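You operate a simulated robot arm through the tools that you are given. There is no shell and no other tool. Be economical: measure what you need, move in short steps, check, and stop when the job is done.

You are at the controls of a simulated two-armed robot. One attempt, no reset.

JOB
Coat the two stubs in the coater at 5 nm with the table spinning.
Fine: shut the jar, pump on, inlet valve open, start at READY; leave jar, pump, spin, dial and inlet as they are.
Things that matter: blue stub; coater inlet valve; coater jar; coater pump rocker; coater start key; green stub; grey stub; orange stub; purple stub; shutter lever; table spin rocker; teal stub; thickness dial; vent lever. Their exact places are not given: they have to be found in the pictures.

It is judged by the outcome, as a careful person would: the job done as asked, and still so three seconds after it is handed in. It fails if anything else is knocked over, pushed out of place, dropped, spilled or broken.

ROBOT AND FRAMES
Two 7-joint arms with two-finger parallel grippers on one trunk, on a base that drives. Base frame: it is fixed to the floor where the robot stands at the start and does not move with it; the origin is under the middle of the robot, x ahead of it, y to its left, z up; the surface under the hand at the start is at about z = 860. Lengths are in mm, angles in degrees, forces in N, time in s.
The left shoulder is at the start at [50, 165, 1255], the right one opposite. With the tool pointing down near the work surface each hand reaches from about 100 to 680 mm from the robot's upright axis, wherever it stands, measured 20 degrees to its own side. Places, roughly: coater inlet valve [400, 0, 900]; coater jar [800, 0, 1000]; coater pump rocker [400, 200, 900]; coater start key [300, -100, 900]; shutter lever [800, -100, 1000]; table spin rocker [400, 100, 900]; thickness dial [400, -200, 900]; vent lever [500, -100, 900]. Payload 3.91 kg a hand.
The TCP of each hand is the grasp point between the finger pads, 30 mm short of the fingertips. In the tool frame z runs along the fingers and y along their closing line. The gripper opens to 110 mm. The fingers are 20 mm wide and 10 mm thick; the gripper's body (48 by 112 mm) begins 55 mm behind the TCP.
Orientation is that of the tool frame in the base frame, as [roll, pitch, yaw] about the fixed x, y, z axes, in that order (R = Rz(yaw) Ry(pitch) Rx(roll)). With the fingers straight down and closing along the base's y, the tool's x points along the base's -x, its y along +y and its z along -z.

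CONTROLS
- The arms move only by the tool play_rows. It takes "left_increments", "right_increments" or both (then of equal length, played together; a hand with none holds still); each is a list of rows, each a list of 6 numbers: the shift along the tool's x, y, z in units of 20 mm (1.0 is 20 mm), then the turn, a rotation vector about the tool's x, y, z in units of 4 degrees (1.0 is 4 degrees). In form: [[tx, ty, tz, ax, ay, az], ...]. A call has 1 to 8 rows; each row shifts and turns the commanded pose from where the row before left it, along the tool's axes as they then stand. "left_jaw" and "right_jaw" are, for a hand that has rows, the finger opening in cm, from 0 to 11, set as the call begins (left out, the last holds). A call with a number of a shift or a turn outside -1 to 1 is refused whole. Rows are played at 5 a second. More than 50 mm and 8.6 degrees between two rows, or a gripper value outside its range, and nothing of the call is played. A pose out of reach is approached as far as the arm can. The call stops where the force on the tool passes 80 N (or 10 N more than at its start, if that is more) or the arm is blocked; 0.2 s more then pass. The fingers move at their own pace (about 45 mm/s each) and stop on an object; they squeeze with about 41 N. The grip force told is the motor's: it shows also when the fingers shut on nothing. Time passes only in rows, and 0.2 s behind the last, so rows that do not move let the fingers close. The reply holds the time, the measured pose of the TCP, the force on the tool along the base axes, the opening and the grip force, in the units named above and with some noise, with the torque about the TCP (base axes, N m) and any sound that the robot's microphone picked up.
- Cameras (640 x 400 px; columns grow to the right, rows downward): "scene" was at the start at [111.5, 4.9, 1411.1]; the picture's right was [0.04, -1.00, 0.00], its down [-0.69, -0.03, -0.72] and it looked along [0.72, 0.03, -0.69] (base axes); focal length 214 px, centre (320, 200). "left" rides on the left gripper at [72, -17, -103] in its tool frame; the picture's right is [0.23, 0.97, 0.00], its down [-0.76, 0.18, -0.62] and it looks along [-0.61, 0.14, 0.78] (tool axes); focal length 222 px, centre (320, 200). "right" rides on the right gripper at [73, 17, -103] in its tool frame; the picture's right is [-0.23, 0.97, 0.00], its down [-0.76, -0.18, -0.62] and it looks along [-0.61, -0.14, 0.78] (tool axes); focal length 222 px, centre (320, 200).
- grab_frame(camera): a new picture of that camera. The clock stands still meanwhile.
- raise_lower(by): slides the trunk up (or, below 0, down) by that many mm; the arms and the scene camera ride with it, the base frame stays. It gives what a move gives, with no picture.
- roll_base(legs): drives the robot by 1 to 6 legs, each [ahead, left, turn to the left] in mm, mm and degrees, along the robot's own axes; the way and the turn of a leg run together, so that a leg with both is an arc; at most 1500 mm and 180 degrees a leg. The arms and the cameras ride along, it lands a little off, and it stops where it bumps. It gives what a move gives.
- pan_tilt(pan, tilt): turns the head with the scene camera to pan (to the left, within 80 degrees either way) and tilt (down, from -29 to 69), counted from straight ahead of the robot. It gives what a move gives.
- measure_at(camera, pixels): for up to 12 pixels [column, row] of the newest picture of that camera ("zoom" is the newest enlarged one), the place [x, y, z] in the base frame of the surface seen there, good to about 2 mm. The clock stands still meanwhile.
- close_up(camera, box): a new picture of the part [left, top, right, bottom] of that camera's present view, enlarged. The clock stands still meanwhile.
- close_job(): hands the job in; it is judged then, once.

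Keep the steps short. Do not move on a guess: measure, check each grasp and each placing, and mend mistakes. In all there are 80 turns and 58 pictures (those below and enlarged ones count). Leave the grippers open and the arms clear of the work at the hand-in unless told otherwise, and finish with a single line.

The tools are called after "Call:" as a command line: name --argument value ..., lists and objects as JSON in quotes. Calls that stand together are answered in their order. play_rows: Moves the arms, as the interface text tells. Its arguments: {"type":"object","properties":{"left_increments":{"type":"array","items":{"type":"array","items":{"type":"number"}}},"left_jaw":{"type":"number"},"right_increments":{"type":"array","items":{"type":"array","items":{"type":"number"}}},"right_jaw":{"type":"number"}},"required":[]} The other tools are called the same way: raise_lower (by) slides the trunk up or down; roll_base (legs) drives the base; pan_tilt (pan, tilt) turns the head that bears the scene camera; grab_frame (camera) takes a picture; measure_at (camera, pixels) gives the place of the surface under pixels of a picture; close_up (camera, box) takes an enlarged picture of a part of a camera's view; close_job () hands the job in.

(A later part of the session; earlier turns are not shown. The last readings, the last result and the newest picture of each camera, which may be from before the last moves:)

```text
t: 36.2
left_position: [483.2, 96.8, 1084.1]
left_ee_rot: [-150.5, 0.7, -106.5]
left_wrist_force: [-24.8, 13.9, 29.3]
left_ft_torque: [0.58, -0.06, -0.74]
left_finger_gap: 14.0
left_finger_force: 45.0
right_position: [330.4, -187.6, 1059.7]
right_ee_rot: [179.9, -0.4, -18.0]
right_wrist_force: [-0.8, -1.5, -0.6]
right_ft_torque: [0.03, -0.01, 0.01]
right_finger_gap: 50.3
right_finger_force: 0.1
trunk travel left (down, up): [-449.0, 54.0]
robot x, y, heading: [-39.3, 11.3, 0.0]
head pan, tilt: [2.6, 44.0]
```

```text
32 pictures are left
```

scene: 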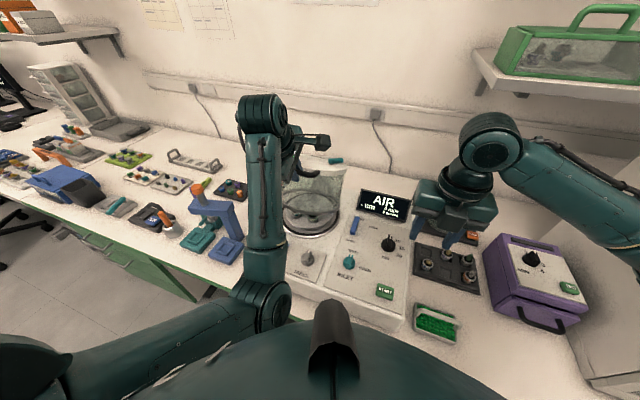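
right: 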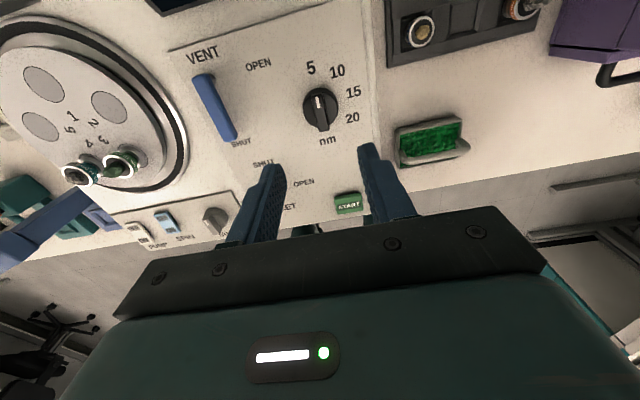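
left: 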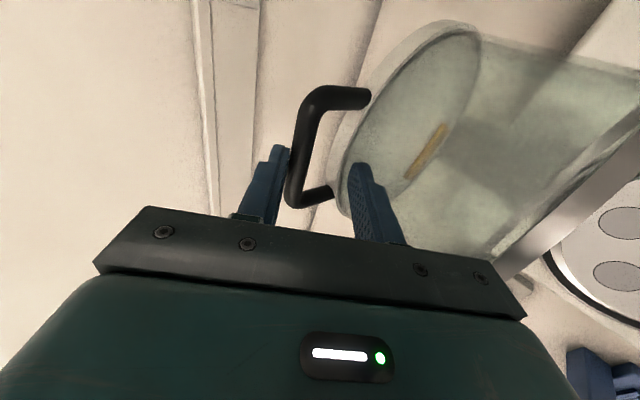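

The jar is moving as predicted: bar at (442, 1070), which is on the arc. Continue.

Call:
roll_base --legs '[[-19, 6, 0]]'

Call:
raise_lower --by -20

Call:
roll_base --legs '[[-13, 4, 0]]'

Call:
raise_lower --by -18

Call:
grab_frame --camera "scene"

```text
t: 37.0
left_position: [472.7, 99.8, 1075.4]
left_ee_rot: [-151.8, 0.1, -106.6]
left_wrist_force: [19.6, 0.7, -20.9]
left_ft_torque: [-0.17, 0.08, -0.53]
left_finger_gap: 13.6
left_finger_force: 45.1
right_position: [319.3, -182.8, 1055.7]
right_ee_rot: [179.9, 0.3, -18.1]
right_wrist_force: [0.1, -0.9, 0.5]
right_ft_torque: [0.0, -0.02, 0.0]
right_finger_gap: 50.1
right_finger_force: 0.1
trunk travel left (down, up): [-449.0, 54.0]
robot x, y, heading: [-58.0, 17.9, -0.2]
head pan, tilt: [2.6, 44.0]
```

```text
t: 37.7
left_position: [464.2, 103.0, 1062.4]
left_ee_rot: [-150.9, 0.4, -106.6]
left_wrist_force: [-29.8, 15.8, 27.0]
left_ft_torque: [0.54, 0.01, -0.58]
left_finger_gap: 13.0
left_finger_force: 44.8
right_position: [310.3, -181.7, 1038.9]
right_ee_rot: [180.0, -0.3, -18.0]
right_wrist_force: [-0.3, -0.4, -0.4]
right_ft_torque: [-0.01, 0.02, -0.03]
right_finger_gap: 50.4
right_finger_force: 0.0
trunk travel left (down, up): [-429.0, 74.0]
robot x, y, heading: [-58.9, 14.7, 0.0]
head pan, tilt: [2.6, 44.0]
```

```text
t: 38.4
left_position: [458.8, 104.1, 1054.9]
left_ee_rot: [-151.9, 0.0, -106.6]
left_wrist_force: [5.9, 7.8, -6.9]
left_ft_torque: [0.42, 0.04, -0.16]
left_finger_gap: 13.6
left_finger_force: 44.8
right_position: [304.0, -177.7, 1036.0]
right_ee_rot: [179.9, 0.0, -18.1]
right_wrist_force: [0.3, 0.0, 0.4]
right_ft_torque: [0.0, 0.02, -0.01]
right_finger_gap: 50.0
right_finger_force: 0.0
trunk travel left (down, up): [-429.0, 74.0]
robot x, y, heading: [-70.3, 21.9, -0.1]
head pan, tilt: [2.6, 44.0]
```

```text
t: 39.1
left_position: [450.7, 106.5, 1044.5]
left_ee_rot: [-151.1, 0.4, -106.3]
left_wrist_force: [-36.4, 19.1, 29.4]
left_ft_torque: [0.49, 0.04, -0.57]
left_finger_gap: 13.8
left_finger_force: 45.1
right_position: [297.5, -178.1, 1022.8]
right_ee_rot: [180.0, -0.3, -18.0]
right_wrist_force: [1.1, -0.4, 0.8]
right_ft_torque: [0.03, 0.02, 0.02]
right_finger_gap: 50.1
right_finger_force: 0.1
trunk travel left (down, up): [-411.0, 92.0]
robot x, y, heading: [-65.4, 24.6, 0.1]
head pan, tilt: [2.6, 44.0]
```

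```text
31 pictures are left
```

scene: 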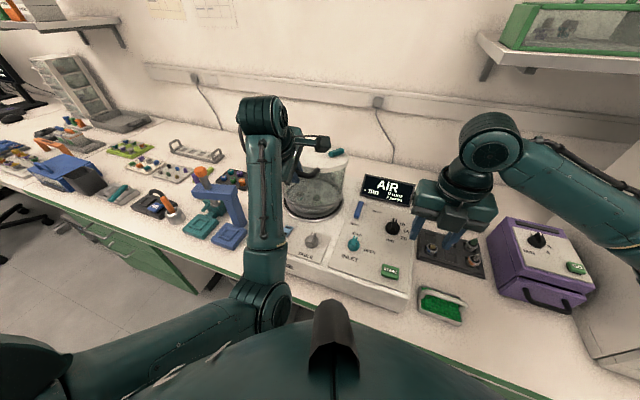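

About 5° left. One more pair of steps, then look at the jar's rim.

Call:
roll_base --legs '[[-15, 5, 0]]'

Call:
raise_lower --by -18

Call:
close_up --camera "scene" --box '[250, 90, 400, 240]'

Call:
close_up --camera "right" --box '[0, 0, 320, 200]'

```text
t: 39.8
left_position: [444.8, 109.8, 1035.6]
left_ee_rot: [-152.0, 0.2, -106.6]
left_wrist_force: [14.9, 2.4, -11.8]
left_ft_torque: [0.56, -0.05, -0.31]
left_finger_gap: 13.8
left_finger_force: 44.8
right_position: [290.7, -174.9, 1018.1]
right_ee_rot: [179.9, 0.1, -18.1]
right_wrist_force: [0.6, -0.6, 1.0]
right_ft_torque: [0.01, 0.01, -0.01]
right_finger_gap: 50.2
right_finger_force: 0.1
trunk travel left (down, up): [-411.0, 92.0]
robot x, y, heading: [-85.0, 27.1, 0.1]
head pan, tilt: [2.6, 44.0]
```

```text
t: 40.5
left_position: [437.7, 110.6, 1021.6]
left_ee_rot: [-151.5, 0.2, -106.4]
left_wrist_force: [-31.6, 16.5, 19.7]
left_ft_torque: [-0.06, 0.27, -0.76]
left_finger_gap: 13.6
left_finger_force: 44.7
right_position: [284.5, -172.4, 1002.9]
right_ee_rot: [-180.0, -0.4, -18.1]
right_wrist_force: [0.2, -0.2, -0.2]
right_ft_torque: [-0.01, -0.02, 0.03]
right_finger_gap: 50.3
right_finger_force: 0.1
trunk travel left (down, up): [-393.0, 110.0]
robot x, y, heading: [-83.8, 22.9, 0.2]
head pan, tilt: [2.6, 44.0]
```

```text
2.67 times, centred on (325, 165) of scene
```

zoom: 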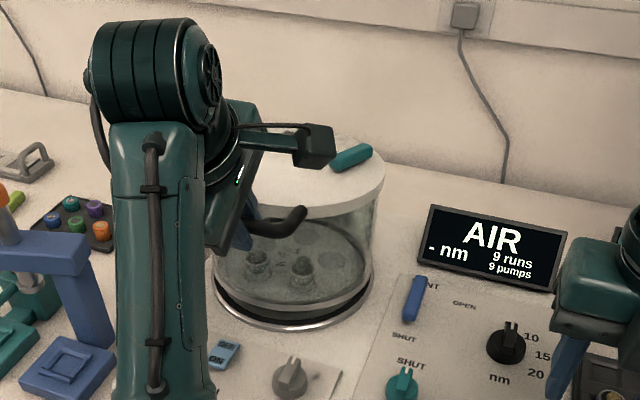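

```text
2.00 times, centred on (160, 100) of right
```

zoom: 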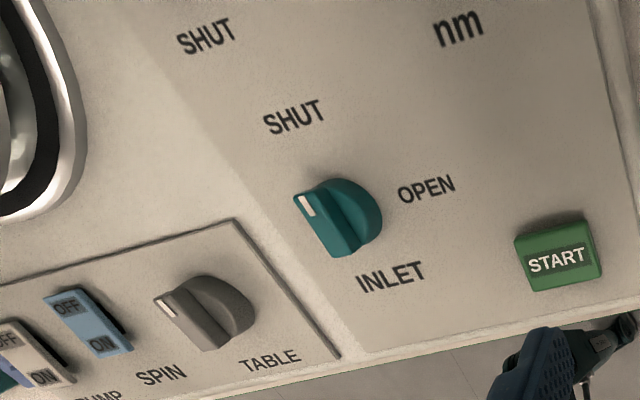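

The jar looks down, with a slim gap possible at the front rim. On the lid I can see a teal lever, the shutter. Lower 8 mm more to feel for the seat.

Call:
raise_lower --by -8

Call:
close_up --camera "scene" --box '[280, 120, 370, 220]'

```text
t: 41.1
left_position: [437.7, 109.9, 1013.7]
left_ee_rot: [-151.5, 0.1, -106.5]
left_wrist_force: [-35.1, 18.1, 20.2]
left_ft_torque: [0.39, -0.06, -0.17]
left_finger_gap: 13.7
left_finger_force: 45.0
right_position: [284.4, -173.1, 995.7]
right_ee_rot: [179.9, -0.5, -18.1]
right_wrist_force: [0.5, 0.1, 0.2]
right_ft_torque: [0.01, 0.0, 0.01]
right_finger_gap: 49.9
right_finger_force: 0.0
trunk travel left (down, up): [-385.0, 118.0]
robot x, y, heading: [-84.6, 24.5, -0.1]
head pan, tilt: [2.6, 44.0]
```

```text
4.00 times, centred on (325, 170) of scene
```

zoom: 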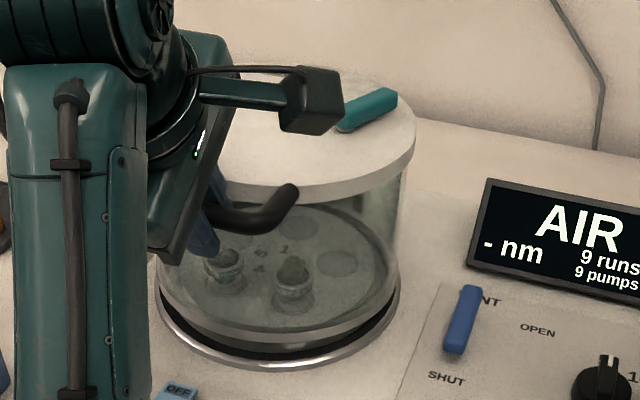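

It went down freely, so it isn't seated yet. Continue in small steps.

Call:
raise_lower --by -8

Call:
raise_lower --by -8

Call:
close_up --camera "scene" --box '[280, 120, 370, 220]'

```text
t: 41.6
left_position: [437.2, 108.8, 1004.4]
left_ee_rot: [-151.6, 0.2, -106.7]
left_wrist_force: [-36.7, 14.9, 20.5]
left_ft_torque: [0.09, -0.04, -0.34]
left_finger_gap: 13.5
left_finger_force: 45.1
right_position: [283.6, -172.5, 987.8]
right_ee_rot: [-180.0, -0.4, -18.2]
right_wrist_force: [0.1, -0.4, -0.2]
right_ft_torque: [0.0, 0.01, 0.01]
right_finger_gap: 50.1
right_finger_force: 0.1
trunk travel left (down, up): [-377.0, 126.0]
robot x, y, heading: [-84.7, 25.3, -0.1]
head pan, tilt: [2.6, 44.0]
```

```text
t: 42.2
left_position: [436.5, 108.3, 996.8]
left_ee_rot: [-151.6, 0.1, -106.6]
left_wrist_force: [-38.7, 14.0, 19.7]
left_ft_torque: [0.07, -0.2, -0.3]
left_finger_gap: 13.7
left_finger_force: 45.2
right_position: [284.0, -173.9, 978.5]
right_ee_rot: [180.0, -0.4, -18.1]
right_wrist_force: [0.2, -0.5, 0.1]
right_ft_torque: [-0.01, 0.01, 0.0]
right_finger_gap: 50.1
right_finger_force: 0.1
trunk travel left (down, up): [-369.0, 134.0]
robot x, y, heading: [-81.5, 26.1, -0.1]
head pan, tilt: [2.6, 44.0]
```

```text
4.00 times, centred on (325, 170) of scene
```

zoom: 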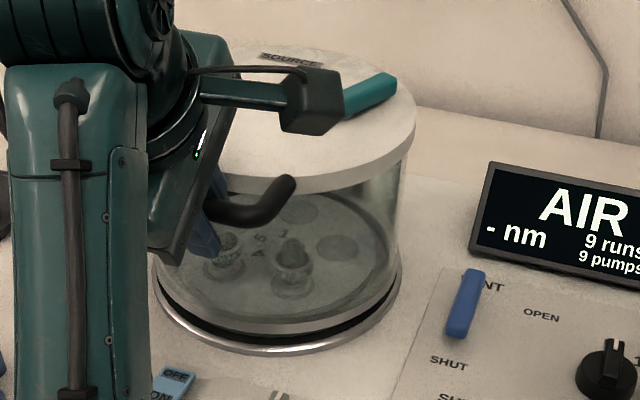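

Check whether the lid is level.

Call:
measure_at --camera "zoom" --pixels '[[290, 175], [390, 75], [330, 172], [405, 130], [262, 60], [300, 62], [265, 215], [290, 190], [260, 318], [280, 340], [360, 110], [385, 90]]'

```text
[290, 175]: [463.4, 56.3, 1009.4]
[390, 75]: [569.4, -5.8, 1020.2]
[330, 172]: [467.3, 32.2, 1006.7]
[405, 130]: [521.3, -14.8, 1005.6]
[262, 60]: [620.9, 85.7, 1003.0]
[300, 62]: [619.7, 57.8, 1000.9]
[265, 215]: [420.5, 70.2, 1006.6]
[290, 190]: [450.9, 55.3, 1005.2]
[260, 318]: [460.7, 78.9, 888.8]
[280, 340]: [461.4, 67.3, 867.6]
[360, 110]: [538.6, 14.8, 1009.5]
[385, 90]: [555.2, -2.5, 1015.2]
```

The lid is still about 3° up at the front, which is 10 to 12 mm at the handle. Go down a bit more.

Call:
raise_lower --by -8

Call:
raise_lower --by -6

Call:
close_up --camera "scene" --box '[280, 120, 370, 220]'

Call:
measure_at --camera "zoom" --pixels '[[290, 168], [320, 168], [335, 165], [300, 60], [330, 60], [400, 120], [262, 318], [270, 335], [290, 330], [320, 320]]'

```text
t: 42.8
left_position: [436.0, 109.2, 988.8]
left_ee_rot: [-151.6, 0.2, -106.5]
left_wrist_force: [-43.3, 14.0, 21.5]
left_ft_torque: [0.04, -0.15, -0.37]
left_finger_gap: 13.4
left_finger_force: 45.1
right_position: [283.4, -172.5, 972.5]
right_ee_rot: [-179.9, -0.3, -18.1]
right_wrist_force: [0.2, 0.3, -0.3]
right_ft_torque: [0.02, 0.0, 0.03]
right_finger_gap: 49.9
right_finger_force: 0.0
trunk travel left (down, up): [-361.0, 142.0]
robot x, y, heading: [-81.0, 24.4, 0.1]
head pan, tilt: [2.6, 44.0]
```

```text
t: 43.3
left_position: [433.8, 110.5, 985.4]
left_ee_rot: [-151.6, 0.1, -106.5]
left_wrist_force: [-53.7, 16.9, 25.1]
left_ft_torque: [0.04, -0.38, -0.28]
left_finger_gap: 13.8
left_finger_force: 45.0
right_position: [281.3, -173.3, 966.4]
right_ee_rot: [-180.0, -0.5, -18.1]
right_wrist_force: [0.2, -0.5, -0.4]
right_ft_torque: [0.0, 0.0, -0.04]
right_finger_gap: 50.1
right_finger_force: 0.0
trunk travel left (down, up): [-355.0, 148.0]
robot x, y, heading: [-79.6, 29.5, -0.1]
head pan, tilt: [2.6, 44.0]
```

```text
4.00 times, centred on (325, 170) of scene
```

zoom: 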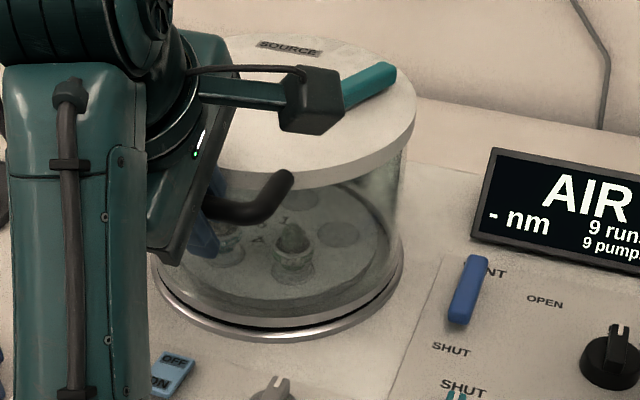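

```text
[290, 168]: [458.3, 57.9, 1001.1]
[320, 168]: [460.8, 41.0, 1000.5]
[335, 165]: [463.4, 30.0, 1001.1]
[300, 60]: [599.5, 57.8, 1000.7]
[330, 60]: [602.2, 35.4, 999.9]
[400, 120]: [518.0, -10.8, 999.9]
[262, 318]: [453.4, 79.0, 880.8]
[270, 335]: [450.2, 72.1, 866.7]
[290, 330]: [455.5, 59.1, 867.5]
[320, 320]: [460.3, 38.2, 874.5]
```

The lid is level at z≈1000, so the jar is shut. Release the handle and back straight out along the tool.

Call:
play_rows --left_increments '[[0, 0, 0, 0, 0, 0], [0, 0, 0, 0, 0, 0], [0, 0, 0, 0, 0, 0]]' --left_jaw 3.5

Call:
close_up --camera "left" --box '[160, 60, 480, 260]'

```text
t: 44.1
left_position: [434.4, 109.3, 984.5]
left_ee_rot: [-152.0, 0.2, -106.6]
left_wrist_force: [-55.5, 17.3, 22.3]
left_ft_torque: [0.04, 0.37, -0.39]
left_finger_gap: 15.1
left_finger_force: 0.0
right_position: [281.7, -174.2, 967.2]
right_ee_rot: [-179.8, -0.4, -18.0]
right_wrist_force: [-0.1, 0.4, 0.1]
right_ft_torque: [-0.02, -0.02, 0.02]
right_finger_gap: 50.2
right_finger_force: 0.1
trunk travel left (down, up): [-355.0, 148.0]
robot x, y, heading: [-82.2, 26.0, -0.1]
head pan, tilt: [2.6, 44.0]
```

```text
2.00 times, centred on (320, 160) of left
```

zoom: 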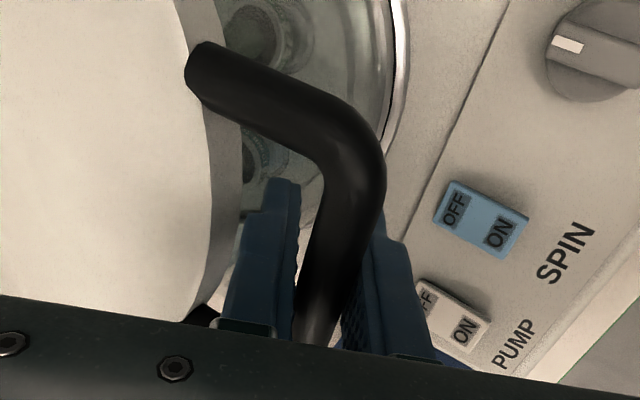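

The gap is stuck at 15 mm because the hand is pressing the bar forward with about 55 N. Ease the hand back a few mm to relieve it.

Call:
play_rows --left_increments '[[0, 0.2, -0.1, 0, 0, 0], [0, 0.2, -0.1, 0, 0, 0], [0, 0, 0, 0, 0, 0]]' --left_jaw 3.5

```text
t: 44.9
left_position: [430.3, 112.0, 979.1]
left_ee_rot: [-151.9, 0.2, -106.7]
left_wrist_force: [-39.6, 4.1, 12.7]
left_ft_torque: [-0.13, 0.25, -0.54]
left_finger_gap: 21.4
left_finger_force: 0.2
right_position: [284.6, -175.2, 964.9]
right_ee_rot: [-179.9, -0.3, -18.1]
right_wrist_force: [-1.2, 1.4, -0.3]
right_ft_torque: [0.01, 0.01, -0.01]
right_finger_gap: 49.9
right_finger_force: 0.0
trunk travel left (down, up): [-355.0, 148.0]
robot x, y, heading: [-84.1, 28.7, -0.2]
head pan, tilt: [2.6, 44.0]
```

That works: the gap is 21 mm. Ease back further.

Call:
play_rows --left_increments '[[0, 0.25, -0.15, 0, 0, 0], [0, 0.25, -0.15, 0, 0, 0], [0, 0, 0, 0, 0, 0]]'

Call:
close_up --camera "left" --box '[160, 60, 480, 260]'

```text
t: 45.7
left_position: [426.0, 112.7, 976.2]
left_ee_rot: [-151.2, 0.2, -106.5]
left_wrist_force: [-20.5, 11.9, 23.8]
left_ft_torque: [0.34, 0.38, -0.1]
left_finger_gap: 30.7
left_finger_force: 0.0
left hand out of reach, approached as far as the arm can: row 1, 2
right_position: [284.7, -172.8, 964.8]
right_ee_rot: [-179.9, -0.2, -18.1]
right_wrist_force: [-0.9, 0.2, -0.5]
right_ft_torque: [-0.02, -0.01, 0.02]
right_finger_gap: 49.9
right_finger_force: 0.0
trunk travel left (down, up): [-355.0, 148.0]
robot x, y, heading: [-81.2, 28.7, -0.3]
head pan, tilt: [2.6, 44.0]
```

```text
2.00 times, centred on (320, 160) of left
```

zoom: 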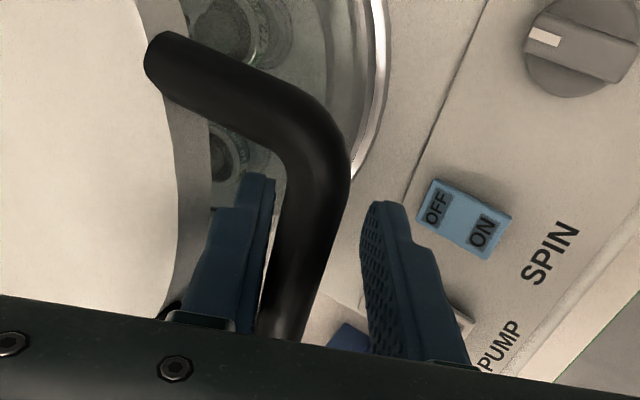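

The bar is free, with the inner finger just resting on it. Try retracting along the tool axis with a slight centring shift.

Call:
play_rows --left_increments '[[0, -0.3, 0, 0, 0, 0], [0, 0, -0.5, 0, 0, 0], [0, 0, -0.5, 0, 0, 0]]'

```text
t: 46.5
left_position: [429.0, 110.7, 978.0]
left_ee_rot: [-151.8, 0.2, -106.5]
left_wrist_force: [-34.0, 9.2, 17.5]
left_ft_torque: [0.05, 0.2, -0.34]
left_finger_gap: 23.3
left_finger_force: 0.0
left hand out of reach, approached as far as the arm can: row 2, 3
right_position: [284.0, -173.3, 965.8]
right_ee_rot: [-180.0, -0.3, -18.1]
right_wrist_force: [-0.7, -0.3, 0.5]
right_ft_torque: [-0.02, 0.02, 0.03]
right_finger_gap: 50.0
right_finger_force: 0.1
trunk travel left (down, up): [-355.0, 148.0]
robot x, y, heading: [-82.1, 29.0, -0.1]
head pan, tilt: [2.6, 44.0]
```

The inner finger is touching the jar's lid edge, so the hand must go back. The arm is at its limit here, so I'll use base and trunk to withdraw along the tool direction (8 mm back to 15 mm up).

Call:
roll_base --legs '[[-9, 3, 0]]'

Call:
raise_lower --by 12

Call:
close_up --camera "left" --box '[160, 60, 480, 260]'

```text
t: 47.3
left_position: [424.6, 112.9, 976.3]
left_ee_rot: [-151.9, 0.2, -106.7]
left_wrist_force: [-5.2, -3.5, 1.2]
left_ft_torque: [0.2, 0.54, -0.32]
left_finger_gap: 33.5
left_finger_force: 0.2
right_position: [279.0, -171.2, 963.4]
right_ee_rot: [-179.9, -0.1, -18.1]
right_wrist_force: [0.0, 0.5, 0.9]
right_ft_torque: [-0.03, 0.01, -0.05]
right_finger_gap: 49.8
right_finger_force: 0.0
trunk travel left (down, up): [-355.0, 148.0]
robot x, y, heading: [-92.1, 31.8, 0.4]
head pan, tilt: [2.6, 44.0]
```

```text
t: 47.9
left_position: [427.6, 113.4, 981.7]
left_ee_rot: [-152.6, 0.1, -106.7]
left_wrist_force: [8.4, -7.3, -19.6]
left_ft_torque: [1.13, 2.87, -0.41]
left_finger_gap: 35.8
left_finger_force: 0.5
right_position: [281.3, -173.2, 973.8]
right_ee_rot: [-180.0, 0.3, -18.1]
right_wrist_force: [-0.5, 0.2, -1.0]
right_ft_torque: [-0.03, 0.01, 0.03]
right_finger_gap: 49.9
right_finger_force: 0.0
trunk travel left (down, up): [-367.0, 136.0]
robot x, y, heading: [-89.2, 31.7, 0.0]
head pan, tilt: [2.6, 44.0]
```

```text
2.00 times, centred on (320, 160) of left
```

zoom: 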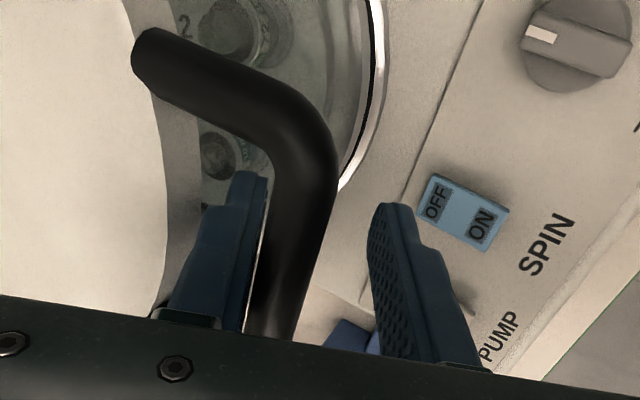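

Lifting alone wedges the tilted inner finger against the lid edge, so go back a bit with the base before any more lifting.

Call:
roll_base --legs '[[-7, 2, 0]]'

Call:
raise_lower --by 6

```text
t: 48.6
left_position: [420.3, 116.3, 987.5]
left_ee_rot: [-151.5, 0.2, -106.5]
left_wrist_force: [0.4, -0.5, -1.3]
left_ft_torque: [0.01, -0.01, 0.03]
left_finger_gap: 35.0
left_finger_force: 0.0
right_position: [272.8, -169.8, 975.1]
right_ee_rot: [-179.9, 0.0, -18.2]
right_wrist_force: [0.4, -0.2, -0.6]
right_ft_torque: [-0.02, 0.03, 0.0]
right_finger_gap: 50.1
right_finger_force: 0.1
trunk travel left (down, up): [-367.0, 136.0]
robot x, y, heading: [-101.0, 31.4, -0.1]
head pan, tilt: [2.6, 44.0]
```

```text
t: 49.1
left_position: [418.7, 117.4, 994.1]
left_ee_rot: [-151.7, 0.3, -106.5]
left_wrist_force: [0.3, -1.1, 0.1]
left_ft_torque: [0.0, -0.02, -0.03]
left_finger_gap: 35.0
left_finger_force: 0.0
right_position: [273.0, -169.0, 980.6]
right_ee_rot: [-180.0, 0.0, -18.0]
right_wrist_force: [-0.2, -0.6, 0.0]
right_ft_torque: [0.03, 0.01, 0.02]
right_finger_gap: 49.9
right_finger_force: 0.1
trunk travel left (down, up): [-373.0, 130.0]
robot x, y, heading: [-94.7, 33.0, -0.0]
head pan, tilt: [2.6, 44.0]
```

Force-free. Continue withdrawing the same way.

Call:
roll_base --legs '[[-5, 1.5, 0]]'

Call:
raise_lower --by 11

Call:
roll_base --legs '[[-6, 2, 0]]'

Call:
raise_lower --by 12

Call:
close_up --camera "left" --box '[160, 60, 480, 260]'

```text
t: 49.9
left_position: [414.2, 117.8, 995.0]
left_ee_rot: [-151.6, 0.3, -106.5]
left_wrist_force: [2.9, -1.3, 3.4]
left_ft_torque: [0.01, -0.05, 0.0]
left_finger_gap: 36.7
left_finger_force: 1.8
right_position: [266.6, -166.7, 979.7]
right_ee_rot: [179.9, 0.0, -18.0]
right_wrist_force: [-0.2, -0.3, -0.2]
right_ft_torque: [-0.01, 0.02, 0.01]
right_finger_gap: 50.2
right_finger_force: 0.2
trunk travel left (down, up): [-373.0, 130.0]
robot x, y, heading: [-101.8, 32.9, -0.0]
head pan, tilt: [2.6, 44.0]
```

```text
t: 50.5
left_position: [414.5, 119.7, 1004.6]
left_ee_rot: [-151.7, 0.3, -106.5]
left_wrist_force: [-1.4, 0.4, -0.6]
left_ft_torque: [0.02, -0.04, 0.0]
left_finger_gap: 35.2
left_finger_force: 0.1
right_position: [267.2, -167.5, 991.1]
right_ee_rot: [179.9, 0.0, -18.1]
right_wrist_force: [0.6, -0.9, 0.4]
right_ft_torque: [0.02, 0.02, 0.01]
right_finger_gap: 49.9
right_finger_force: 0.1
trunk travel left (down, up): [-384.0, 119.0]
robot x, y, heading: [-104.3, 31.9, 0.1]
head pan, tilt: [2.6, 44.0]
```

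```text
t: 51.2
left_position: [408.1, 121.1, 1006.3]
left_ee_rot: [-151.6, 0.3, -106.4]
left_wrist_force: [3.0, -1.3, 2.7]
left_ft_torque: [-0.03, -0.07, -0.06]
left_finger_gap: 37.1
left_finger_force: 1.8
right_position: [261.6, -166.6, 992.7]
right_ee_rot: [179.9, 0.0, -18.1]
right_wrist_force: [0.4, 0.1, 0.3]
right_ft_torque: [0.03, -0.02, -0.04]
right_finger_gap: 50.3
right_finger_force: 0.0
trunk travel left (down, up): [-384.0, 119.0]
robot x, y, heading: [-105.7, 31.7, -0.2]
head pan, tilt: [2.6, 44.0]
```

```text
t: 51.8
left_position: [407.2, 121.5, 1017.4]
left_ee_rot: [-151.6, 0.3, -106.4]
left_wrist_force: [-0.6, 0.2, -0.1]
left_ft_torque: [-0.01, -0.01, -0.01]
left_finger_gap: 35.0
left_finger_force: 0.0
right_position: [260.9, -166.2, 1003.2]
right_ee_rot: [180.0, 0.0, -18.0]
right_wrist_force: [0.2, -1.0, 0.4]
right_ft_torque: [0.01, -0.02, 0.01]
right_finger_gap: 50.0
right_finger_force: 0.2
trunk travel left (down, up): [-396.0, 107.0]
robot x, y, heading: [-109.5, 35.8, -0.2]
head pan, tilt: [2.6, 44.0]
```

```text
2.00 times, centred on (320, 160) of left
```

zoom: 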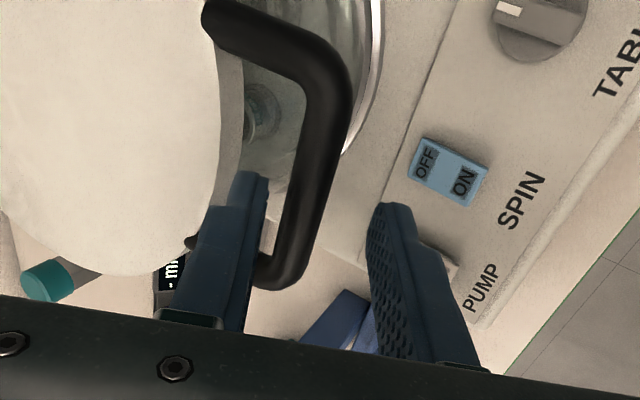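

Nearly out. One more step back and a larger lift.

Call:
raise_lower --by 8

Call:
roll_base --legs '[[-6, 2, 0]]'

Call:
raise_lower --by 40

Call:
grab_frame --camera "scene"

```text
t: 52.4
left_position: [408.5, 121.6, 1025.8]
left_ee_rot: [-151.6, 0.3, -106.6]
left_wrist_force: [-0.1, -0.5, -0.9]
left_ft_torque: [-0.03, -0.02, 0.01]
left_finger_gap: 35.0
left_finger_force: 0.1
right_position: [261.3, -165.3, 1011.8]
right_ee_rot: [-179.8, 0.0, -18.1]
right_wrist_force: [-0.6, 0.1, -0.5]
right_ft_torque: [-0.02, -0.01, 0.01]
right_finger_gap: 50.3
right_finger_force: 0.0
trunk travel left (down, up): [-404.0, 99.0]
robot x, y, heading: [-109.5, 37.7, -0.0]
head pan, tilt: [2.6, 44.0]
```

```text
t: 53.1
left_position: [402.5, 122.7, 1025.8]
left_ee_rot: [-151.7, 0.3, -106.5]
left_wrist_force: [0.3, -0.4, 0.0]
left_ft_torque: [-0.03, 0.02, -0.02]
left_finger_gap: 35.0
left_finger_force: 0.0
right_position: [255.1, -163.8, 1011.7]
right_ee_rot: [180.0, -0.1, -18.2]
right_wrist_force: [0.4, -0.4, 0.4]
right_ft_torque: [0.01, 0.03, -0.03]
right_finger_gap: 50.1
right_finger_force: 0.1
trunk travel left (down, up): [-404.0, 99.0]
robot x, y, heading: [-115.6, 37.3, -0.1]
head pan, tilt: [2.6, 44.0]
```

```text
t: 53.9
left_position: [402.5, 122.3, 1065.9]
left_ee_rot: [-151.6, 0.3, -106.4]
left_wrist_force: [0.4, 0.7, 0.1]
left_ft_torque: [-0.01, -0.02, -0.02]
left_finger_gap: 35.1
left_finger_force: 0.0
right_position: [255.0, -162.9, 1051.0]
right_ee_rot: [180.0, -0.1, -18.1]
right_wrist_force: [0.5, 0.5, -0.5]
right_ft_torque: [0.0, 0.04, 0.02]
right_finger_gap: 49.9
right_finger_force: 0.1
trunk travel left (down, up): [-444.0, 59.0]
robot x, y, heading: [-118.6, 36.5, 0.2]
head pan, tilt: [2.6, 44.0]
```

```text
21 pictures are left
```

scene: 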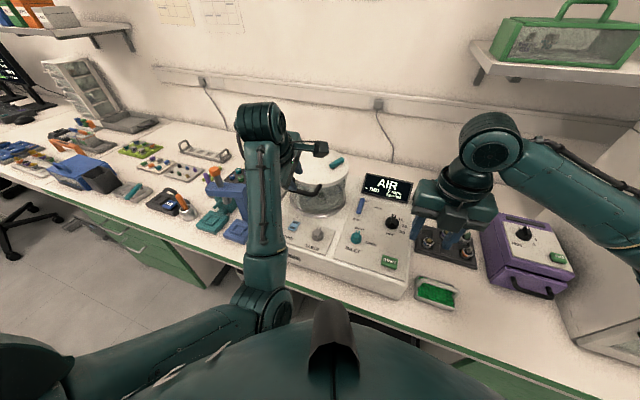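

The hand is clear of the handle. Next I'll shut the left fingers and bring them above the PUMP rocker, first sideways. (Spin I'll do too; both are pressed at the ON end.)

Call:
play_rows --left_increments '[[-0.97, 0, 0, 0, 0, 0], [-0.97, 0, 0, 0, 0, 0], [-0.97, 0, 0, 0, 0, 0], [-0.97, 0, 0, 0, 0, 0], [0, 0, 0, 0, 0, 0]]' --left_jaw 0

Call:
grab_frame --camera "left"

Call:
close_up --camera "scene" --box '[190, 140, 390, 265]'

```text
t: 55.1
left_position: [424.0, 197.5, 1067.1]
left_ee_rot: [-151.6, 0.3, -106.4]
left_wrist_force: [-0.6, 0.8, -0.3]
left_ft_torque: [0.05, -0.01, -0.04]
left_finger_gap: 0.1
left_finger_force: 38.0
right_position: [254.5, -164.2, 1051.8]
right_ee_rot: [-180.0, 0.0, -18.1]
right_wrist_force: [-0.1, 0.3, 0.2]
right_ft_torque: [-0.03, 0.02, -0.01]
right_finger_gap: 50.0
right_finger_force: 0.0
trunk travel left (down, up): [-444.0, 59.0]
robot x, y, heading: [-115.2, 36.3, -0.1]
head pan, tilt: [2.6, 44.0]
```

```text
20 pictures are left
```

left: 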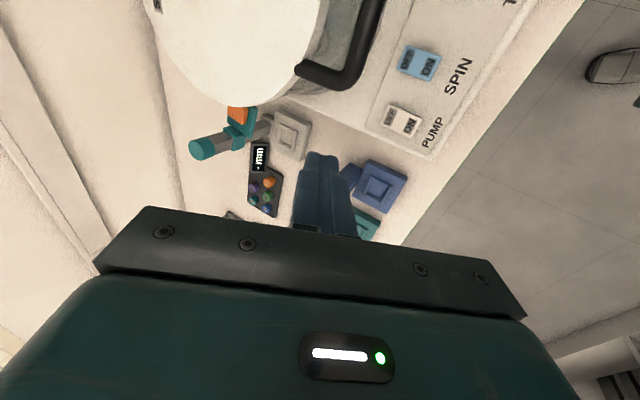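

```text
3.20 times, centred on (290, 202) of scene
```

zoom: 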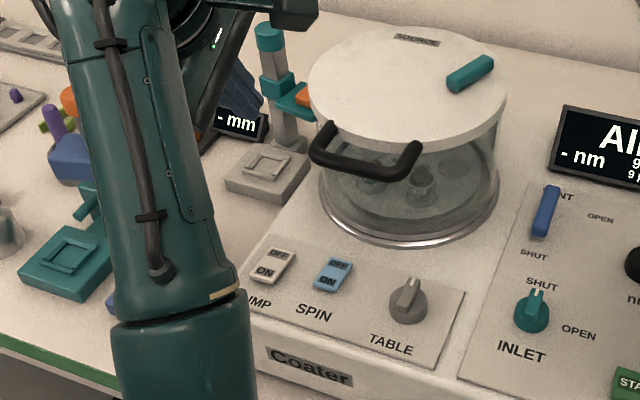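

The jar is clearly shut. Measure the rockers, lid lever and nearby items again.

Call:
measure_at --camera "zoom" --pixels '[[277, 258], [264, 275], [339, 265], [327, 285], [450, 85], [490, 65], [417, 40], [535, 290], [532, 322]]'

Call:
measure_at --camera "left" --pixels '[[410, 126], [396, 118], [428, 70], [412, 62], [383, 185], [203, 148], [340, 75]]'

```text
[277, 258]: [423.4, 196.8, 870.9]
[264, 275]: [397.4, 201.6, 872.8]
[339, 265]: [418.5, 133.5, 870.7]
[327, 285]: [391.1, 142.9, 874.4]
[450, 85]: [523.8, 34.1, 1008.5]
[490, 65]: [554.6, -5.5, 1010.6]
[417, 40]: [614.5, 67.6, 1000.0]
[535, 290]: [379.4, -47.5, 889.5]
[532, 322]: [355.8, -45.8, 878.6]
```

```text
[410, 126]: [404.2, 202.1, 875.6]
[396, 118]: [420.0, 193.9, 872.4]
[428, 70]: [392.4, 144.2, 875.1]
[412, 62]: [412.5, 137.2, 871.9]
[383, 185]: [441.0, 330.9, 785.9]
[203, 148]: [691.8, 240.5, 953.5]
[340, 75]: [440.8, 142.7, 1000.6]
```

Positions are unchanged. Lower the left hand to a hover just over PUMP's ON end.

Call:
play_rows --left_increments '[[0, 0.89, 0.96, 0, 0, 0], [0, 0.89, 0.96, 0, 0, 0], [0, 0.89, 0.96, 0, 0, 0], [0.1, 0.89, 0.96, 0, 0, 0], [0, 0.89, 0.96, 0, 0, 0]]'

Call:
grab_frame --camera "left"

```text
t: 56.5
left_position: [419.2, 217.2, 987.6]
left_ee_rot: [-146.2, 3.5, -105.6]
left_wrist_force: [-0.3, 0.1, -0.5]
left_ft_torque: [0.0, -0.01, 0.0]
left_finger_gap: 0.1
left_finger_force: 37.5
right_position: [255.5, -164.8, 1051.8]
right_ee_rot: [-180.0, 0.0, -18.0]
right_wrist_force: [-0.1, 0.5, -0.8]
right_ft_torque: [0.02, -0.02, 0.02]
right_finger_gap: 50.4
right_finger_force: 0.0
trunk travel left (down, up): [-444.0, 59.0]
robot x, y, heading: [-116.3, 36.7, 0.2]
head pan, tilt: [2.6, 44.0]
stopped in row 5 (left hand): the arm was blocked; the commanded pose is now the measured one
```

```text
18 pictures are left
```

left: 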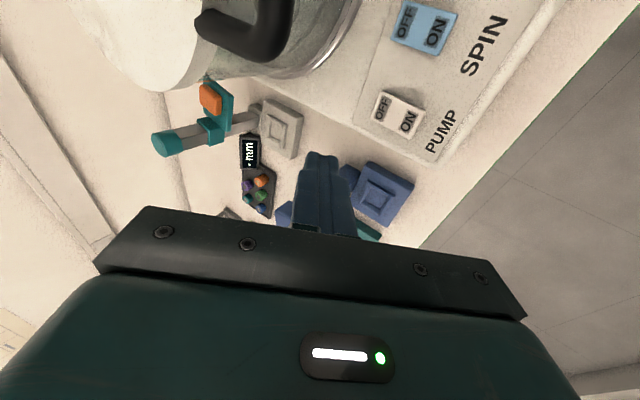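

The arm, not the hand, was blocked. Look at the whole scene to see where.

Call:
pan_tilt --pan 15 --tilt 55

Call:
grab_frame --camera "scene"

```text
t: 57.2
left_position: [419.4, 215.5, 985.8]
left_ee_rot: [-146.3, 3.4, -105.8]
left_wrist_force: [-0.6, 0.1, -1.1]
left_ft_torque: [0.01, 0.03, -0.01]
left_finger_gap: 0.0
left_finger_force: 37.6
right_position: [254.8, -163.4, 1052.3]
right_ee_rot: [-179.9, 0.0, -18.2]
right_wrist_force: [-1.1, -0.3, -0.2]
right_ft_torque: [-0.03, -0.01, 0.01]
right_finger_gap: 50.4
right_finger_force: 0.2
trunk travel left (down, up): [-444.0, 59.0]
robot x, y, heading: [-115.6, 36.7, 0.1]
head pan, tilt: [15.0, 55.0]
```

```text
17 pictures are left
```

scene: 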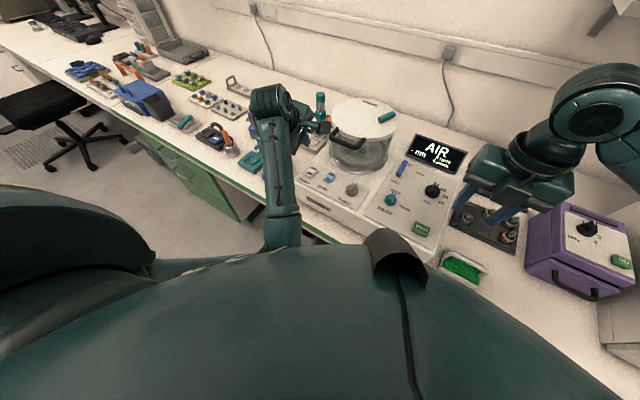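

The forearm or elbow is probably fouling the bench edge in this folded posture. The left arm is poor here, so I'll lift it back up and send it out to the left, and work the panel with the right hand.

Call:
play_rows --left_increments '[[0, -0.9, -0.9, 0, 0, 0], [0, -0.9, -0.9, 0, 0, 0], [0, -0.9, -0.9, 0, 0, 0], [0, -0.9, -0.9, 0, 0, 0]]'

Call:
play_rows --left_increments '[[-1, 0, 0, 0, 0, 0], [-1, 0, 0, 0, 0, 0], [-1, 0, 0, 0, 0, 0], [-1, 0, 0, 0, 0, 0], [-1, 0, 0, 0, 0, 0], [-1, 0, 0, 0, 0, 0], [-1, 0, 0, 0, 0, 0], [-1, 0, 0, 0, 0, 0]]' --left_jaw 5

Call:
grab_frame --camera "scene"

```text
t: 58.2
left_position: [437.5, 211.1, 1083.1]
left_ee_rot: [-147.0, 3.9, -105.4]
left_wrist_force: [-0.4, 0.2, 0.6]
left_ft_torque: [0.0, -0.03, 0.0]
left_finger_gap: 0.1
left_finger_force: 38.1
right_position: [254.9, -164.2, 1051.4]
right_ee_rot: [179.9, 0.0, -18.2]
right_wrist_force: [0.5, 0.2, -0.5]
right_ft_torque: [-0.01, 0.0, 0.01]
right_finger_gap: 50.0
right_finger_force: 0.0
trunk travel left (down, up): [-444.0, 59.0]
robot x, y, heading: [-115.0, 37.3, -0.0]
head pan, tilt: [15.0, 55.0]
```

```text
t: 60.0
left_position: [482.4, 358.0, 1095.2]
left_ee_rot: [-146.5, 3.3, -105.8]
left_wrist_force: [-0.3, -0.8, -0.4]
left_ft_torque: [0.01, -0.01, 0.01]
left_finger_gap: 50.2
left_finger_force: 0.2
right_position: [255.7, -163.8, 1051.2]
right_ee_rot: [-180.0, -0.1, -18.2]
right_wrist_force: [-0.2, -0.2, 0.3]
right_ft_torque: [0.01, -0.02, -0.03]
right_finger_gap: 49.9
right_finger_force: 0.0
trunk travel left (down, up): [-444.0, 59.0]
robot x, y, heading: [-116.5, 34.3, 0.1]
head pan, tilt: [15.0, 55.0]
```

```text
16 pictures are left
```

scene: 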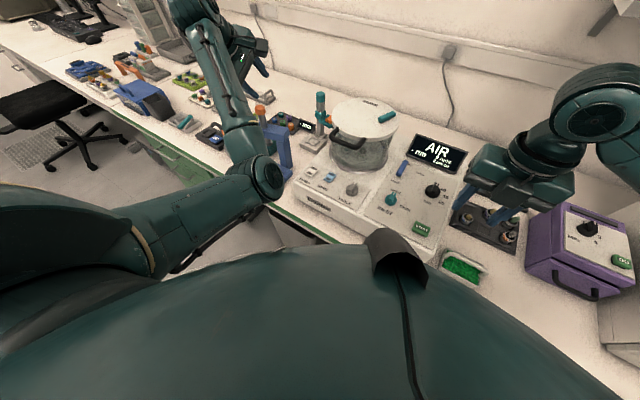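

All fine. The right hand's camera is now on the far side and would hit the jar handle at the rockers, so turn the right hand 180° back to its natural yaw.

Call:
play_rows --right_increments '[[0, 0, 0, 0, 0, 1], [0, 0, 0, 0, 0, 1], [0, 0, 0, 0, 0, 1], [0, 0, 0, 0, 0, 1], [0, 0, 0, 0, 0, 1], [0, 0, 0, 0, 0, 1], [0, 0, 0, 0, 0, 1], [0, 0, 0, 0, 0, 1]]' --right_jaw 0

Call:
play_rows --right_increments '[[0, 0, 0, 0, 0, 1], [0, 0, 0, 0, 0, 1], [0, 0, 0, 0, 0, 1], [0, 0, 0, 0, 0, 1], [0, 0, 0, 0, 0, 1], [0, 0, 0, 0, 0, 1], [0, 0, 0, 0, 0, 1], [0, 0, 0, 0, 0, 1]]'

Call:
play_rows --right_increments '[[0, 0, 0, 0, 0, 1], [0, 0, 0, 0, 0, 1], [0, 0, 0, 0, 0, 1], [0, 0, 0, 0, 0, 1], [0, 0, 0, 0, 0, 1], [0, 0, 0, 0, 0, 1], [0, 0, 0, 0, 0, 1], [0, 0, 0, 0, 0, 1]]'

Call:
play_rows --right_increments '[[0, 0, 0, 0, 0, 1], [0, 0, 0, 0, 0, 1], [0, 0, 0, 0, 0, 1], [0, 0, 0, 0, 0, 1], [0, 0, 0, 0, 0, 1], [0, 0, 0, 0, 0, 1], [0, 0, 0, 0, 0, 1], [0, 0, 0, 0, 0, 1]]'

Call:
play_rows --right_increments '[[0, 0, 0, 0, 0, 1], [0, 0, 0, 0, 0, 1], [0, 0, 0, 0, 0, 1], [0, 0, 0, 0, 0, 1], [0, 0, 0, 0, 0, 1], [0, 0, 0, 0, 0, 1], [0, 0, 0, 0, 0, 1], [0, 0, 0, 0, 0, 1]]'

Call:
play_rows --right_increments '[[0, 0, 0, 0, 0, 1], [0, 0, 0, 0, 0, 1], [0, 0, 0, 0, 0, 1], [0, 0, 0, 0, 0, 1], [0, 0, 0, 0, 0, 1]]'

Call:
measure_at --camera "scene" --pixels '[[258, 180], [270, 190], [245, 180], [309, 171], [329, 177], [312, 168], [333, 173]]'

```text
t: 61.9
left_position: [482.8, 356.6, 1095.7]
left_ee_rot: [-146.3, 3.3, -105.8]
left_wrist_force: [-0.8, -0.8, 0.1]
left_ft_torque: [-0.01, 0.02, -0.01]
left_finger_gap: 50.0
left_finger_force: 0.0
right_position: [254.0, -164.0, 1051.4]
right_ee_rot: [180.0, 0.0, -50.2]
right_wrist_force: [-0.6, -0.9, -0.4]
right_ft_torque: [0.02, 0.01, -0.05]
right_finger_gap: 0.0
right_finger_force: 37.8
trunk travel left (down, up): [-444.0, 59.0]
robot x, y, heading: [-111.5, 41.2, 0.2]
head pan, tilt: [15.0, 55.0]
```

```text
t: 63.6
left_position: [481.2, 358.4, 1094.9]
left_ee_rot: [-146.4, 3.3, -105.8]
left_wrist_force: [0.6, -0.8, 0.9]
left_ft_torque: [0.01, 0.0, 0.02]
left_finger_gap: 49.8
left_finger_force: 0.0
right_position: [255.0, -163.9, 1051.9]
right_ee_rot: [180.0, 0.0, -82.2]
right_wrist_force: [0.1, 0.7, 0.0]
right_ft_torque: [-0.04, -0.01, -0.01]
right_finger_gap: 0.1
right_finger_force: 37.6
trunk travel left (down, up): [-444.0, 59.0]
robot x, y, heading: [-119.9, 38.5, -0.1]
head pan, tilt: [15.0, 55.0]
```

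```text
t: 65.5
left_position: [481.6, 357.3, 1097.0]
left_ee_rot: [-146.4, 3.4, -105.9]
left_wrist_force: [0.1, 0.2, -0.1]
left_ft_torque: [0.0, -0.01, 0.01]
left_finger_gap: 49.9
left_finger_force: 0.0
right_position: [255.2, -164.0, 1052.3]
right_ee_rot: [180.0, -0.1, -114.2]
right_wrist_force: [-0.4, 0.1, -0.1]
right_ft_torque: [0.0, -0.01, -0.02]
right_finger_gap: 0.1
right_finger_force: 37.8
trunk travel left (down, up): [-444.0, 59.0]
robot x, y, heading: [-118.5, 38.0, 0.1]
head pan, tilt: [15.0, 55.0]
```

```text
t: 67.2
left_position: [480.9, 357.4, 1096.9]
left_ee_rot: [-146.4, 3.3, -105.8]
left_wrist_force: [0.5, 0.5, 0.4]
left_ft_torque: [0.02, 0.0, -0.03]
left_finger_gap: 49.9
left_finger_force: 0.1
right_position: [253.8, -164.3, 1052.4]
right_ee_rot: [179.9, 0.0, -146.2]
right_wrist_force: [-0.7, 0.4, -0.4]
right_ft_torque: [-0.02, 0.02, 0.01]
right_finger_gap: 0.0
right_finger_force: 37.9
trunk travel left (down, up): [-444.0, 59.0]
robot x, y, heading: [-114.8, 36.5, -0.1]
head pan, tilt: [15.0, 55.0]
```

```text
t: 69.0
left_position: [482.2, 358.0, 1095.4]
left_ee_rot: [-146.3, 3.3, -105.8]
left_wrist_force: [0.5, -0.8, -1.0]
left_ft_torque: [0.0, 0.02, 0.03]
left_finger_gap: 49.9
left_finger_force: 0.0
right_position: [255.1, -163.2, 1052.0]
right_ee_rot: [-180.0, -0.1, -178.1]
right_wrist_force: [0.1, -0.4, 0.3]
right_ft_torque: [-0.02, 0.01, -0.01]
right_finger_gap: 0.0
right_finger_force: 37.5
trunk travel left (down, up): [-444.0, 59.0]
robot x, y, heading: [-114.6, 35.6, 0.1]
head pan, tilt: [15.0, 55.0]
```

```text
t: 70.2
left_position: [481.7, 356.8, 1096.3]
left_ee_rot: [-146.4, 3.3, -105.8]
left_wrist_force: [-0.9, 0.1, -0.1]
left_ft_torque: [0.0, 0.0, -0.02]
left_finger_gap: 50.4
left_finger_force: 0.0
right_position: [254.9, -165.3, 1051.0]
right_ee_rot: [-180.0, 0.0, 161.9]
right_wrist_force: [0.0, 1.1, -0.2]
right_ft_torque: [0.0, -0.02, -0.01]
right_finger_gap: 0.0
right_finger_force: 37.6
trunk travel left (down, up): [-444.0, 59.0]
robot x, y, heading: [-116.2, 38.4, -0.1]
head pan, tilt: [15.0, 55.0]
```

```text
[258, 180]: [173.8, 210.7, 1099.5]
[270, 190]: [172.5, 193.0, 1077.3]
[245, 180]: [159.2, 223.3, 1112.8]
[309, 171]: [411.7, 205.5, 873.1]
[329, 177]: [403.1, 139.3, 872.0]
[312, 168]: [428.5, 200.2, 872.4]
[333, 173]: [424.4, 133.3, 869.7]
```

Right hand is now at yaw 162 with the camera on the near side. Tilt it 15° forward for handle clearance, then travel sideways, still high, toward SPIN.

Call:
play_rows --right_increments '[[0, 0, 0, 0, -0.94, 0], [0, 0, 0, 0, -0.94, 0], [0, 0, 0, 0, -0.94, 0], [0, 0, 0, 0, -0.93, 0]]'

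Call:
play_rows --right_increments '[[-0.128, 0.98, 0.034, 0, 0, 0], [-0.128, 0.98, 0.034, 0, 0, 0], [-0.128, 0.98, 0.034, 0, 0, 0], [-0.128, 0.98, 0.034, 0, 0, 0], [-0.128, 0.98, 0.034, 0, 0, 0], [-0.128, 0.98, 0.034, 0, 0, 0], [-0.128, 0.98, 0.034, 0, 0, 0], [-0.128, 0.98, 0.034, 0, 0, 0]]'

Call:
play_rows --right_increments '[[-0.128, 0.98, 0.034, 0, 0, 0], [-0.128, 0.98, 0.034, 0, 0, 0], [-0.128, 0.98, 0.034, 0, 0, 0], [-0.128, 0.98, 0.034, 0, 0, 0], [-0.128, 0.98, 0.034, 0, 0, 0], [-0.128, 0.98, 0.034, 0, 0, 0], [-0.128, 0.98, 0.034, 0, 0, 0], [-0.128, 0.98, 0.034, 0, 0, 0]]'

```text
t: 71.2
left_position: [481.3, 357.1, 1096.1]
left_ee_rot: [-146.4, 3.2, -105.8]
left_wrist_force: [-0.3, -0.4, -0.2]
left_ft_torque: [0.02, 0.0, -0.02]
left_finger_gap: 50.2
left_finger_force: 0.1
right_position: [254.6, -164.1, 1051.1]
right_ee_rot: [-180.0, 15.1, 162.0]
right_wrist_force: [-0.1, -0.2, 0.0]
right_ft_torque: [-0.03, 0.01, 0.0]
right_finger_gap: 0.0
right_finger_force: 37.3
trunk travel left (down, up): [-444.0, 59.0]
robot x, y, heading: [-115.5, 38.7, 0.1]
head pan, tilt: [15.0, 55.0]
```

```text
t: 73.0
left_position: [483.2, 358.4, 1095.7]
left_ee_rot: [-146.3, 3.3, -105.9]
left_wrist_force: [0.1, -0.3, 0.2]
left_ft_torque: [0.0, 0.02, -0.02]
left_finger_gap: 50.0
left_finger_force: 0.1
right_position: [323.1, -21.6, 1051.6]
right_ee_rot: [179.9, 14.9, 162.0]
right_wrist_force: [0.7, -0.3, 0.8]
right_ft_torque: [-0.01, -0.02, 0.02]
right_finger_gap: 0.1
right_finger_force: 37.9
trunk travel left (down, up): [-444.0, 59.0]
robot x, y, heading: [-115.7, 38.0, -0.3]
head pan, tilt: [15.0, 55.0]
```

```text
t: 74.8
left_position: [480.9, 357.4, 1096.0]
left_ee_rot: [-146.4, 3.3, -105.8]
left_wrist_force: [0.0, 0.7, -0.6]
left_ft_torque: [0.03, -0.02, 0.03]
left_finger_gap: 50.2
left_finger_force: 0.1
right_position: [394.4, 122.4, 1053.6]
right_ee_rot: [180.0, 15.1, 161.9]
right_wrist_force: [-0.1, 0.7, -0.3]
right_ft_torque: [0.02, -0.04, -0.02]
right_finger_gap: 0.0
right_finger_force: 37.9
trunk travel left (down, up): [-444.0, 59.0]
robot x, y, heading: [-120.1, 41.4, 0.1]
head pan, tilt: [15.0, 55.0]
```

Shift 18 mm further to be over SPIN's ON end, then descend to about 15 mm above it and look.

Call:
play_rows --right_increments '[[0.24, 0.88, -0.06, 0, 0, 0], [0.24, 0, 0.897, 0, 0, 0], [0.24, 0, 0.897, 0, 0, 0], [0.24, 0, 0.897, 0, 0, 0], [0.24, 0, 0.897, 0, 0, 0], [0.24, 0, 0.897, 0, 0, 0], [0.24, 0, 0.897, 0, 0, 0], [0.24, 0, 0.897, 0, 0, 0]]'

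Call:
close_up --camera "right" --box '[200, 60, 440, 220]'

Call:
close_up --camera "scene" --box '[270, 80, 470, 240]'

```text
t: 76.7
left_position: [482.8, 357.2, 1095.9]
left_ee_rot: [-146.4, 3.3, -105.8]
left_wrist_force: [-0.6, -0.2, 0.2]
left_ft_torque: [-0.01, 0.0, 0.02]
left_finger_gap: 50.1
left_finger_force: 0.1
right_position: [394.5, 140.5, 921.6]
right_ee_rot: [-180.0, 15.1, 161.9]
right_wrist_force: [0.3, 0.5, 0.2]
right_ft_torque: [-0.02, -0.01, 0.0]
right_finger_gap: 0.0
right_finger_force: 37.6
trunk travel left (down, up): [-444.0, 59.0]
robot x, y, heading: [-114.8, 35.8, -0.1]
head pan, tilt: [15.0, 55.0]
```

```text
2.50 times, centred on (320, 140) of right
```

zoom: 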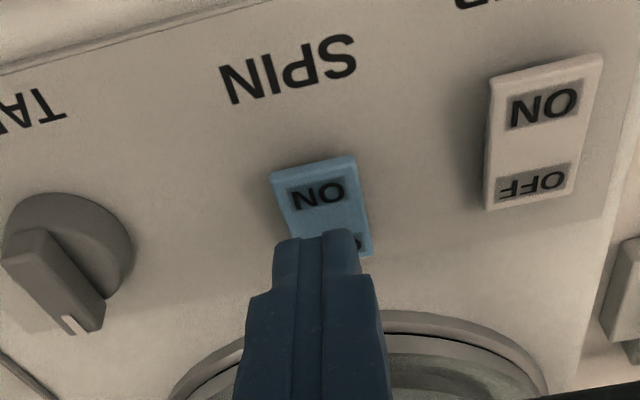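

```text
2.50 times, centred on (370, 160) of scene
```

zoom: 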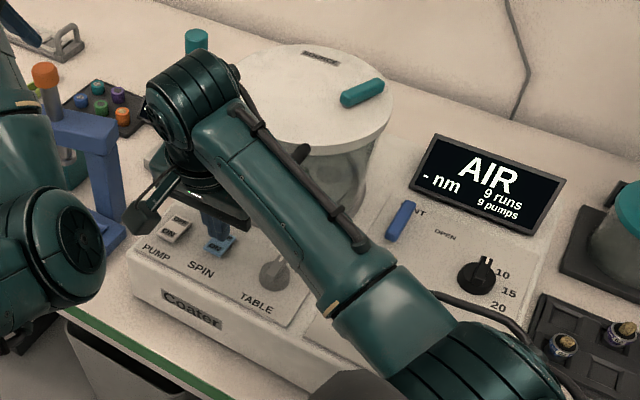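

The tip is just over the ON end (perspective shifts it in the view). Press down in small rows.

Call:
play_rows --right_increments '[[0.18, 0, 0.29, 0, 0, 0], [0.08, 0, 0.29, 0, 0, 0], [0.08, 0, 0.29, 0, 0, 0], [0.08, 0, 0.24, 0, 0, 0]]'

```text
t: 77.7
left_position: [479.6, 357.1, 1097.5]
left_ee_rot: [-146.3, 3.3, -105.9]
left_wrist_force: [0.1, 0.3, 0.2]
left_ft_torque: [0.01, 0.0, 0.0]
left_finger_gap: 50.0
left_finger_force: 0.0
right_position: [392.4, 139.0, 903.2]
right_ee_rot: [179.8, 15.5, 161.8]
right_wrist_force: [-3.3, -4.3, 20.9]
right_ft_torque: [-0.08, 0.12, -0.18]
right_finger_gap: 0.0
right_finger_force: 38.0
trunk travel left (down, up): [-444.0, 59.0]
robot x, y, heading: [-111.0, 37.6, -0.0]
head pan, tilt: [15.0, 55.0]
```

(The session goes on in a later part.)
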